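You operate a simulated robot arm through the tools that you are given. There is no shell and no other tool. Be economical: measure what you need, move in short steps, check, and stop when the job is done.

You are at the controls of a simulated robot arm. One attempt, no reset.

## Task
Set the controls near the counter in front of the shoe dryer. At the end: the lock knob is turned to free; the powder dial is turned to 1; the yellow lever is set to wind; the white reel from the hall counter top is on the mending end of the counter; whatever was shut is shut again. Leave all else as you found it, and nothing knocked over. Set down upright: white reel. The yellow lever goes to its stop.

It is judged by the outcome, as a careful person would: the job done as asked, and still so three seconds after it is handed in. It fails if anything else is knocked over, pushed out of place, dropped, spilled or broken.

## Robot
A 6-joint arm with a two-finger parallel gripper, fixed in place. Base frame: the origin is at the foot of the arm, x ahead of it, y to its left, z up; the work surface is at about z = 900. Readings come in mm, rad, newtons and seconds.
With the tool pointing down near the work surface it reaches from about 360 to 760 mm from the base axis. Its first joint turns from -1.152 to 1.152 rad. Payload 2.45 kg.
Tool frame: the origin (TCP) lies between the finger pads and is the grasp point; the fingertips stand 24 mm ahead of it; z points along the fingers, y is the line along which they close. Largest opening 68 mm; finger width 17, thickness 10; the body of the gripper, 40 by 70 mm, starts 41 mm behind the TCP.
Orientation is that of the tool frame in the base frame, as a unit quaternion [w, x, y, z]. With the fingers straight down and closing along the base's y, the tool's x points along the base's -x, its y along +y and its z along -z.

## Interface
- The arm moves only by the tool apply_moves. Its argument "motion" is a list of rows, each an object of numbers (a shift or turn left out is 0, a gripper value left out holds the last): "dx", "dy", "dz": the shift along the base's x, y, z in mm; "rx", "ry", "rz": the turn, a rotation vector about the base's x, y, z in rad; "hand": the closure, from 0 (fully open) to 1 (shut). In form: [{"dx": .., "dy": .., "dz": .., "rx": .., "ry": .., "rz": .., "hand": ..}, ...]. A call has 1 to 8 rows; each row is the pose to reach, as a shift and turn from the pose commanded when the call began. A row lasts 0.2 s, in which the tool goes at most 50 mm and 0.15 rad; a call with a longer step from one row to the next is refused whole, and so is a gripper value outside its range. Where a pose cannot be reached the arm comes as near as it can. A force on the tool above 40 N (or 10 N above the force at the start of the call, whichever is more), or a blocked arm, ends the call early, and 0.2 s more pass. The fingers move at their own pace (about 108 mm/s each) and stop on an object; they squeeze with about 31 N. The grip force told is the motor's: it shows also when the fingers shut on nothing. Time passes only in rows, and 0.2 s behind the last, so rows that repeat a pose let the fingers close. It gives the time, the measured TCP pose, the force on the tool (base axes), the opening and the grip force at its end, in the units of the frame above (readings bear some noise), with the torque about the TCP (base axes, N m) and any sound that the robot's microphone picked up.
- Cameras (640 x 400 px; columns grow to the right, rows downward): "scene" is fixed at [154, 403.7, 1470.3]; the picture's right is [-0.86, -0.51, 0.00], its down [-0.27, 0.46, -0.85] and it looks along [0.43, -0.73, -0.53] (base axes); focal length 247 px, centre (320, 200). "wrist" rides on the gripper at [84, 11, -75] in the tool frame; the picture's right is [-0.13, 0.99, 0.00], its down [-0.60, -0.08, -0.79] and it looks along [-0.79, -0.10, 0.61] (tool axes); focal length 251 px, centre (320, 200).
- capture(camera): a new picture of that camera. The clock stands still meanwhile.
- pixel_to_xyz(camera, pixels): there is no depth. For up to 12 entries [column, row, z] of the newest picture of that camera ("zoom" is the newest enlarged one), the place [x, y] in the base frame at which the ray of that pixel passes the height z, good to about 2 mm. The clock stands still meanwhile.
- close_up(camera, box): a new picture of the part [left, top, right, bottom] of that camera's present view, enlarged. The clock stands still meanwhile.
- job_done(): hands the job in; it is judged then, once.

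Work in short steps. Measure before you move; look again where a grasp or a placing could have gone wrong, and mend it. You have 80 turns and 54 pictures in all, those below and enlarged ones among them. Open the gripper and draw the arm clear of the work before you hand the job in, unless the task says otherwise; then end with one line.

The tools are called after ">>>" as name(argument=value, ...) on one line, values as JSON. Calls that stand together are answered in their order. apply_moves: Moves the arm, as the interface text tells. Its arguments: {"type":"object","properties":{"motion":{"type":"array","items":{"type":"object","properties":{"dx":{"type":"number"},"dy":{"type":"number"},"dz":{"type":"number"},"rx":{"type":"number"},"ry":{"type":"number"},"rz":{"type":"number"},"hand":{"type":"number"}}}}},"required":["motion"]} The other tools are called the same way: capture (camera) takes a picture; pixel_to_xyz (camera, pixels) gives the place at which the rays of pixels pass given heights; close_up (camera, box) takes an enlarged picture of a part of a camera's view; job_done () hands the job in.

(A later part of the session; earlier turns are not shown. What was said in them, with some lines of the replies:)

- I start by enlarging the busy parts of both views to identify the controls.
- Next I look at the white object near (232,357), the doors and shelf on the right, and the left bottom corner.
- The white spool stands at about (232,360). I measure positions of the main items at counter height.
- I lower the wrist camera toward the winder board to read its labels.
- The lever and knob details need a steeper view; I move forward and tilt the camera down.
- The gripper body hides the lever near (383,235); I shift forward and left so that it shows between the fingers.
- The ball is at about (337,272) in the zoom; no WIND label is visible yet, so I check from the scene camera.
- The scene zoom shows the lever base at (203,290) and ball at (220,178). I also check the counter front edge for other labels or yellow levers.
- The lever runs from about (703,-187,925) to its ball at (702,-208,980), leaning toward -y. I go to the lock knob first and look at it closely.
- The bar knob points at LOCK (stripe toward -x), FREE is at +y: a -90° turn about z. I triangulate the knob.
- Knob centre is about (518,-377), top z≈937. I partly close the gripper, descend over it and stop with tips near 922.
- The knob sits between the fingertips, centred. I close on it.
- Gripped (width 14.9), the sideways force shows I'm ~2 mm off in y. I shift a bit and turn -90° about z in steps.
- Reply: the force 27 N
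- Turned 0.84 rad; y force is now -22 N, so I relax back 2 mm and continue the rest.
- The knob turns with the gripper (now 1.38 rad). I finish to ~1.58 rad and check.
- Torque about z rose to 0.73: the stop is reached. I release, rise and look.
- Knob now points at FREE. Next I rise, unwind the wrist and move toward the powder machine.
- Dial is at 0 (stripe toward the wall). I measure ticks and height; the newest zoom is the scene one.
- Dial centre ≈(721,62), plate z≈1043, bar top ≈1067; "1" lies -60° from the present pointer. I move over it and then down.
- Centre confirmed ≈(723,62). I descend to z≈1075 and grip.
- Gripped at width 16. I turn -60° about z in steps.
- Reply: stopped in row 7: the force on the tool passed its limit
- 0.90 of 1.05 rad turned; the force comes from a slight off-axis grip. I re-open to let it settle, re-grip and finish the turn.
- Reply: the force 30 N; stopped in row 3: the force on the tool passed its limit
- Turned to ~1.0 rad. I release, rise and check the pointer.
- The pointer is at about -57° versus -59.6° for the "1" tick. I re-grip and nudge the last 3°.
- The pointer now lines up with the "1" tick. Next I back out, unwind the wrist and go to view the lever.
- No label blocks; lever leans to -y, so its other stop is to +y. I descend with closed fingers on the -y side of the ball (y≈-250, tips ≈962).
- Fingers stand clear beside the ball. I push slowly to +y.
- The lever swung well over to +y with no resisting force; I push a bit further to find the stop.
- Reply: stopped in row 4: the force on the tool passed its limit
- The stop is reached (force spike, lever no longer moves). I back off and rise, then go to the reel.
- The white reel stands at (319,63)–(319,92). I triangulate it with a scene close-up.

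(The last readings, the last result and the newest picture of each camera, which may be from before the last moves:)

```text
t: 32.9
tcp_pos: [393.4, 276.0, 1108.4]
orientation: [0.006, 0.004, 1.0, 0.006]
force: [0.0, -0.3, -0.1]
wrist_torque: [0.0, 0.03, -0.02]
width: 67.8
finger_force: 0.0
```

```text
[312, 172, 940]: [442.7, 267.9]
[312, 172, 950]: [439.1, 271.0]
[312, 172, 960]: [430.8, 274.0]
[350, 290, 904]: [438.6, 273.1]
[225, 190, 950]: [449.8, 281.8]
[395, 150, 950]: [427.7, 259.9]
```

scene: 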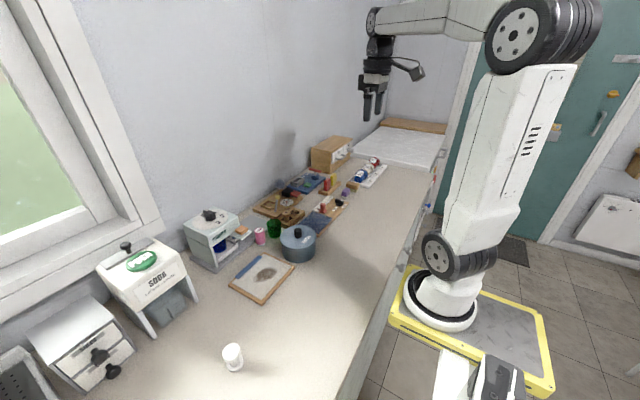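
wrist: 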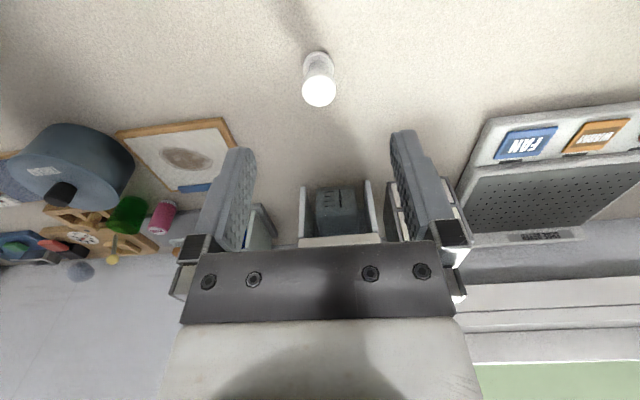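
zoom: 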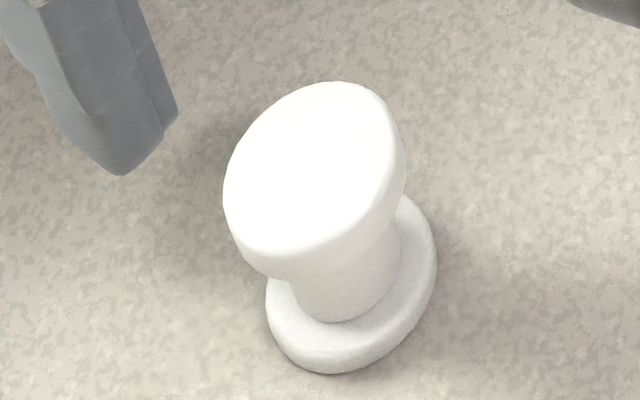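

Reel centre (438,271), top z≈948, ~32 mm wide. I descend around it to TCP z≈931 and grip.

>>> apply_moves(motion=[{"dx": 25, "dy": -5, "dz": -30}, {"dx": 44, "dy": -5, "dz": -70}, {"dx": 44, "dy": -5, "dz": -110}, {"dx": 44, "dy": -5, "dz": -145}, {"dx": 44, "dy": -5, "dz": -165}])

>>> capture(camera="wrist")

```text
t: 34.1
tcp_pos: [437.6, 269.2, 941.3]
orientation: [0.006, 0.003, 1.0, 0.006]
force: [0.4, -0.1, 0.7]
wrist_torque: [0.01, -0.01, 0.0]
width: 67.9
finger_force: 0.1
```

```text
13 pictures are left
```

wrist: 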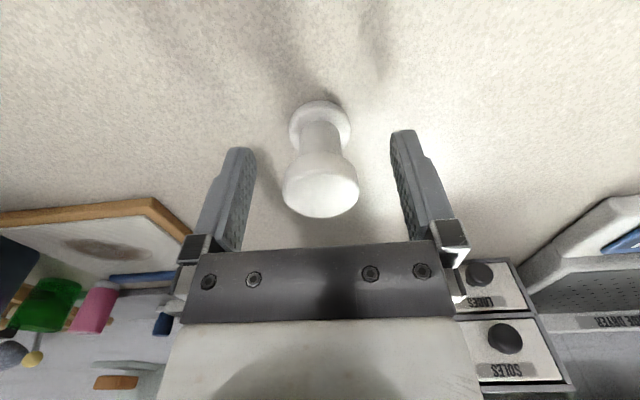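

Reel is centred between the fingers. I lower 10 mm and close.

>>> apply_moves(motion=[{"dz": -10}, {"dz": -10, "hand": 1}, {"dz": -10, "hand": 1}, {"dz": -10, "hand": 1}])

```text
t: 35.1
tcp_pos: [437.9, 269.5, 931.5]
orientation: [0.005, 0.004, 1.0, 0.005]
force: [-0.3, 0.2, -0.7]
wrist_torque: [-0.01, 0.02, 0.01]
width: 32.1
finger_force: 31.2
```

Gripped (32 mm). I lift straight up and carry it high over toward the mending side.

>>> apply_moves(motion=[{"dz": 40}, {"dz": 85}, {"dz": 130}, {"dz": 175}, {"dz": 200, "dy": -35}, {"dz": 205, "dy": -80}, {"dz": 205, "dy": -125}, {"dz": 205, "dy": -170}])

>>> apply_moves(motion=[{"dy": -45}, {"dy": -90}, {"dy": -135}, {"dy": -180}, {"dy": -225}, {"dy": -270}, {"dy": -315}, {"dx": -10, "dy": -360}])

>>> apply_moves(motion=[{"dx": -5, "dy": -40}, {"dx": -10, "dy": -80}, {"dx": -20, "dy": -120}, {"dx": -30, "dy": -160}])

>>> capture(camera="wrist")

>>> capture(camera="scene")

```text
t: 36.9
tcp_pos: [437.6, 99.6, 1135.9]
orientation: [0.005, 0.003, 1.0, 0.006]
force: [-0.1, -0.9, -0.6]
wrist_torque: [0.02, 0.01, 0.02]
width: 32.1
finger_force: 30.9
```

```text
t: 38.7
tcp_pos: [428.4, -260.1, 1141.2]
orientation: [0.005, 0.003, 1.0, 0.007]
force: [0.2, -0.8, -0.5]
wrist_torque: [0.02, 0.0, 0.01]
width: 32.2
finger_force: 31.0
```

```text
t: 39.7
tcp_pos: [397.2, -419.4, 1137.8]
orientation: [0.006, 0.003, 1.0, 0.006]
force: [-0.3, -0.5, -0.8]
wrist_torque: [0.01, -0.02, -0.03]
width: 32.3
finger_force: 31.0
```

```text
12 pictures are left
```

wrist: 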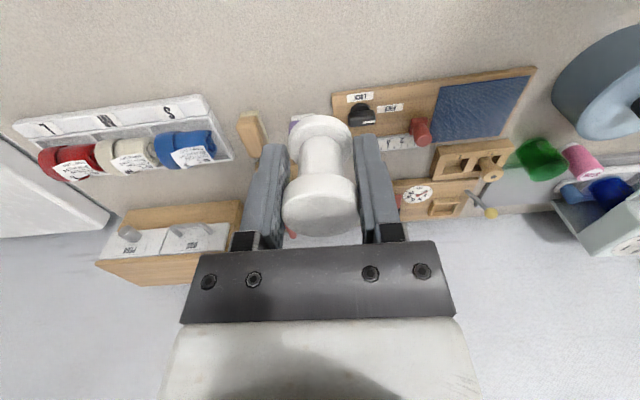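

```text
11 pictures are left
```

scene: 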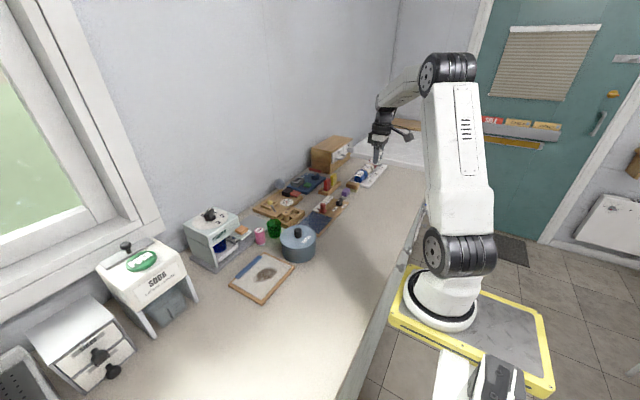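

The reel is upright in the grip. I measure the free counter area in front of the boards.

>>> pixel_to_xyz(camera="wrist", pixels=[[335, 97, 905], [205, 97, 905], [234, 158, 900], [240, 117, 905], [320, 20, 900], [320, 60, 900]])

>>> pixel_to_xyz(camera="scene", pixels=[[384, 270, 900], [405, 225, 900], [440, 165, 900]])

```text
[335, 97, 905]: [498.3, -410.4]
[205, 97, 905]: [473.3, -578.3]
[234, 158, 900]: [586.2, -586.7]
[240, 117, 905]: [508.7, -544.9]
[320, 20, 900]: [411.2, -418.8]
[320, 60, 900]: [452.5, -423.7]
```

```text
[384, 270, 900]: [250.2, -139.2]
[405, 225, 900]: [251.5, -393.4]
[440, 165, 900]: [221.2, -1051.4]
```

Free area confirmed (boards start at x≈495, edge at x≈250). I set the reel down at about (398,-440), last steps slow.

>>> apply_moves(motion=[{"dy": -20, "dz": -40}, {"dy": -20, "dz": -85}, {"dy": -20, "dz": -130}, {"dy": -20, "dz": -165}, {"dy": -20, "dz": -188}, {"dy": -20, "dz": -198}, {"dy": -20, "dz": -203}])

```text
t: 41.3
tcp_pos: [400.0, -440.9, 933.3]
orientation: [0.005, 0.003, 1.0, 0.006]
force: [0.7, 0.3, -0.6]
wrist_torque: [-0.01, -0.02, 0.02]
width: 32.3
finger_force: 31.4
```

Just above pick height (931.5); I lower in 1 mm steps to touch.

>>> apply_moves(motion=[{"dz": -1}, {"dz": -2}, {"dz": -3}])

```text
t: 42.1
tcp_pos: [398.0, -440.1, 932.4]
orientation: [0.005, 0.004, 1.0, 0.007]
force: [-0.8, -0.1, 1.6]
wrist_torque: [-0.07, 0.04, 0.0]
width: 32.3
finger_force: 30.9
```

A slight upward force shows contact. I open and rise.

>>> apply_moves(motion=[{"hand": 0.3}, {"hand": 0.3}, {"hand": 0}, {"dz": 40}, {"dz": 85}, {"dz": 130}, {"dz": 175}, {"dz": 220}])

>>> apply_moves(motion=[{"dy": 45, "dz": 40}, {"dy": 90, "dz": 80}, {"dy": 135, "dz": 120}, {"dx": -10, "dy": 180, "dz": 160}, {"dx": -20, "dy": 210, "dz": 180}])

>>> capture(camera="wrist")

>>> close_up(camera="scene", box=[170, 120, 400, 300])

```text
t: 43.9
tcp_pos: [398.8, -437.9, 1153.3]
orientation: [0.006, 0.004, 1.0, 0.007]
force: [0.2, 0.1, -0.5]
wrist_torque: [0.0, -0.01, 0.01]
width: 67.9
finger_force: 0.0
```

```text
refused: row 1 steps farther than a row can; nothing moved
```

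```text
10 pictures are left
```

wrist: 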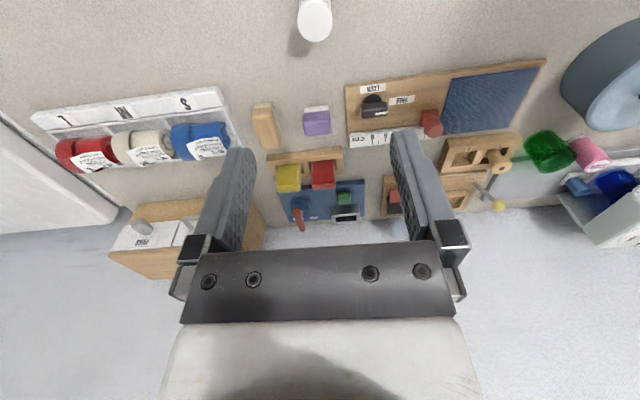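

```text
2.22 times, centred on (285, 210) of scene
```

zoom: 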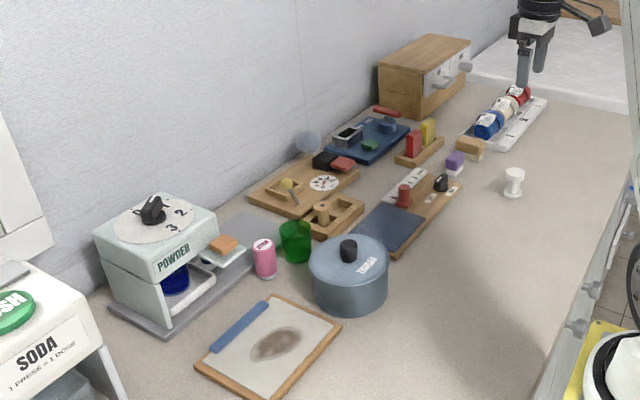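

The reel stands upright at (515,182) in the zoom. A last check of the lever and knob from the scene camera, and I raise the arm clear.

>>> apply_moves(motion=[{"dy": 30, "dz": 35}, {"dy": 60, "dz": 70}, {"dy": 90, "dz": 105}, {"dy": 120, "dz": 140}, {"dx": -10, "dy": 150, "dz": 170}, {"dx": -20, "dy": 190, "dz": 180}])

>>> close_up(camera="scene", box=[250, 165, 362, 235])

>>> close_up(camera="wrist", box=[200, 60, 440, 210])

```text
t: 45.3
tcp_pos: [379.9, -249.6, 1333.1]
orientation: [0.005, 0.003, 1.0, 0.007]
force: [-1.3, -0.7, 0.4]
wrist_torque: [-0.02, -0.03, 0.01]
width: 68.0
finger_force: 0.0
```

```text
5.71 times, centred on (306, 200) of scene
```

zoom: 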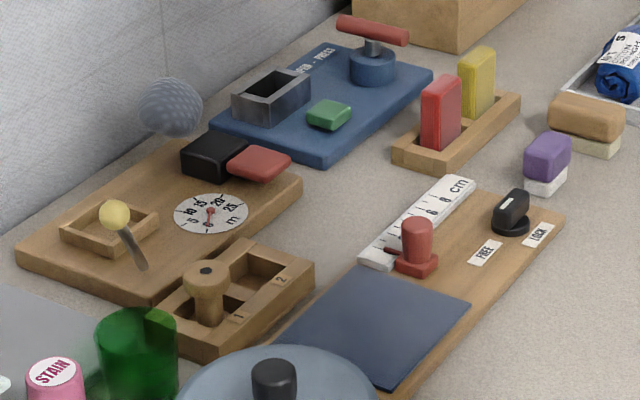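

```text
2.67 times, centred on (320, 135) of wrist
```

zoom: 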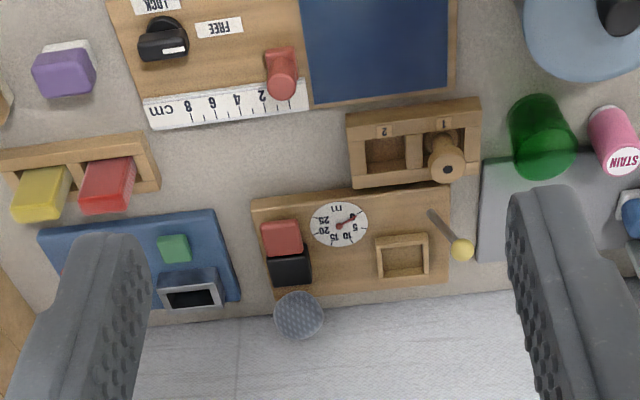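

All items check out and the arm is clear with the gripper open, so I hand the job in.

>>> job_done()

```text
The job is handed in.
```

I handed the job in: the lock knob points to FREE, the powder dial is at 1, and the white reel stands upright at the mending end. I found no "wind" label, so I took the yellow lever's opposite stop as wind and pushed it there. I opened nothing, and I saw nothing else moved or knocked over.
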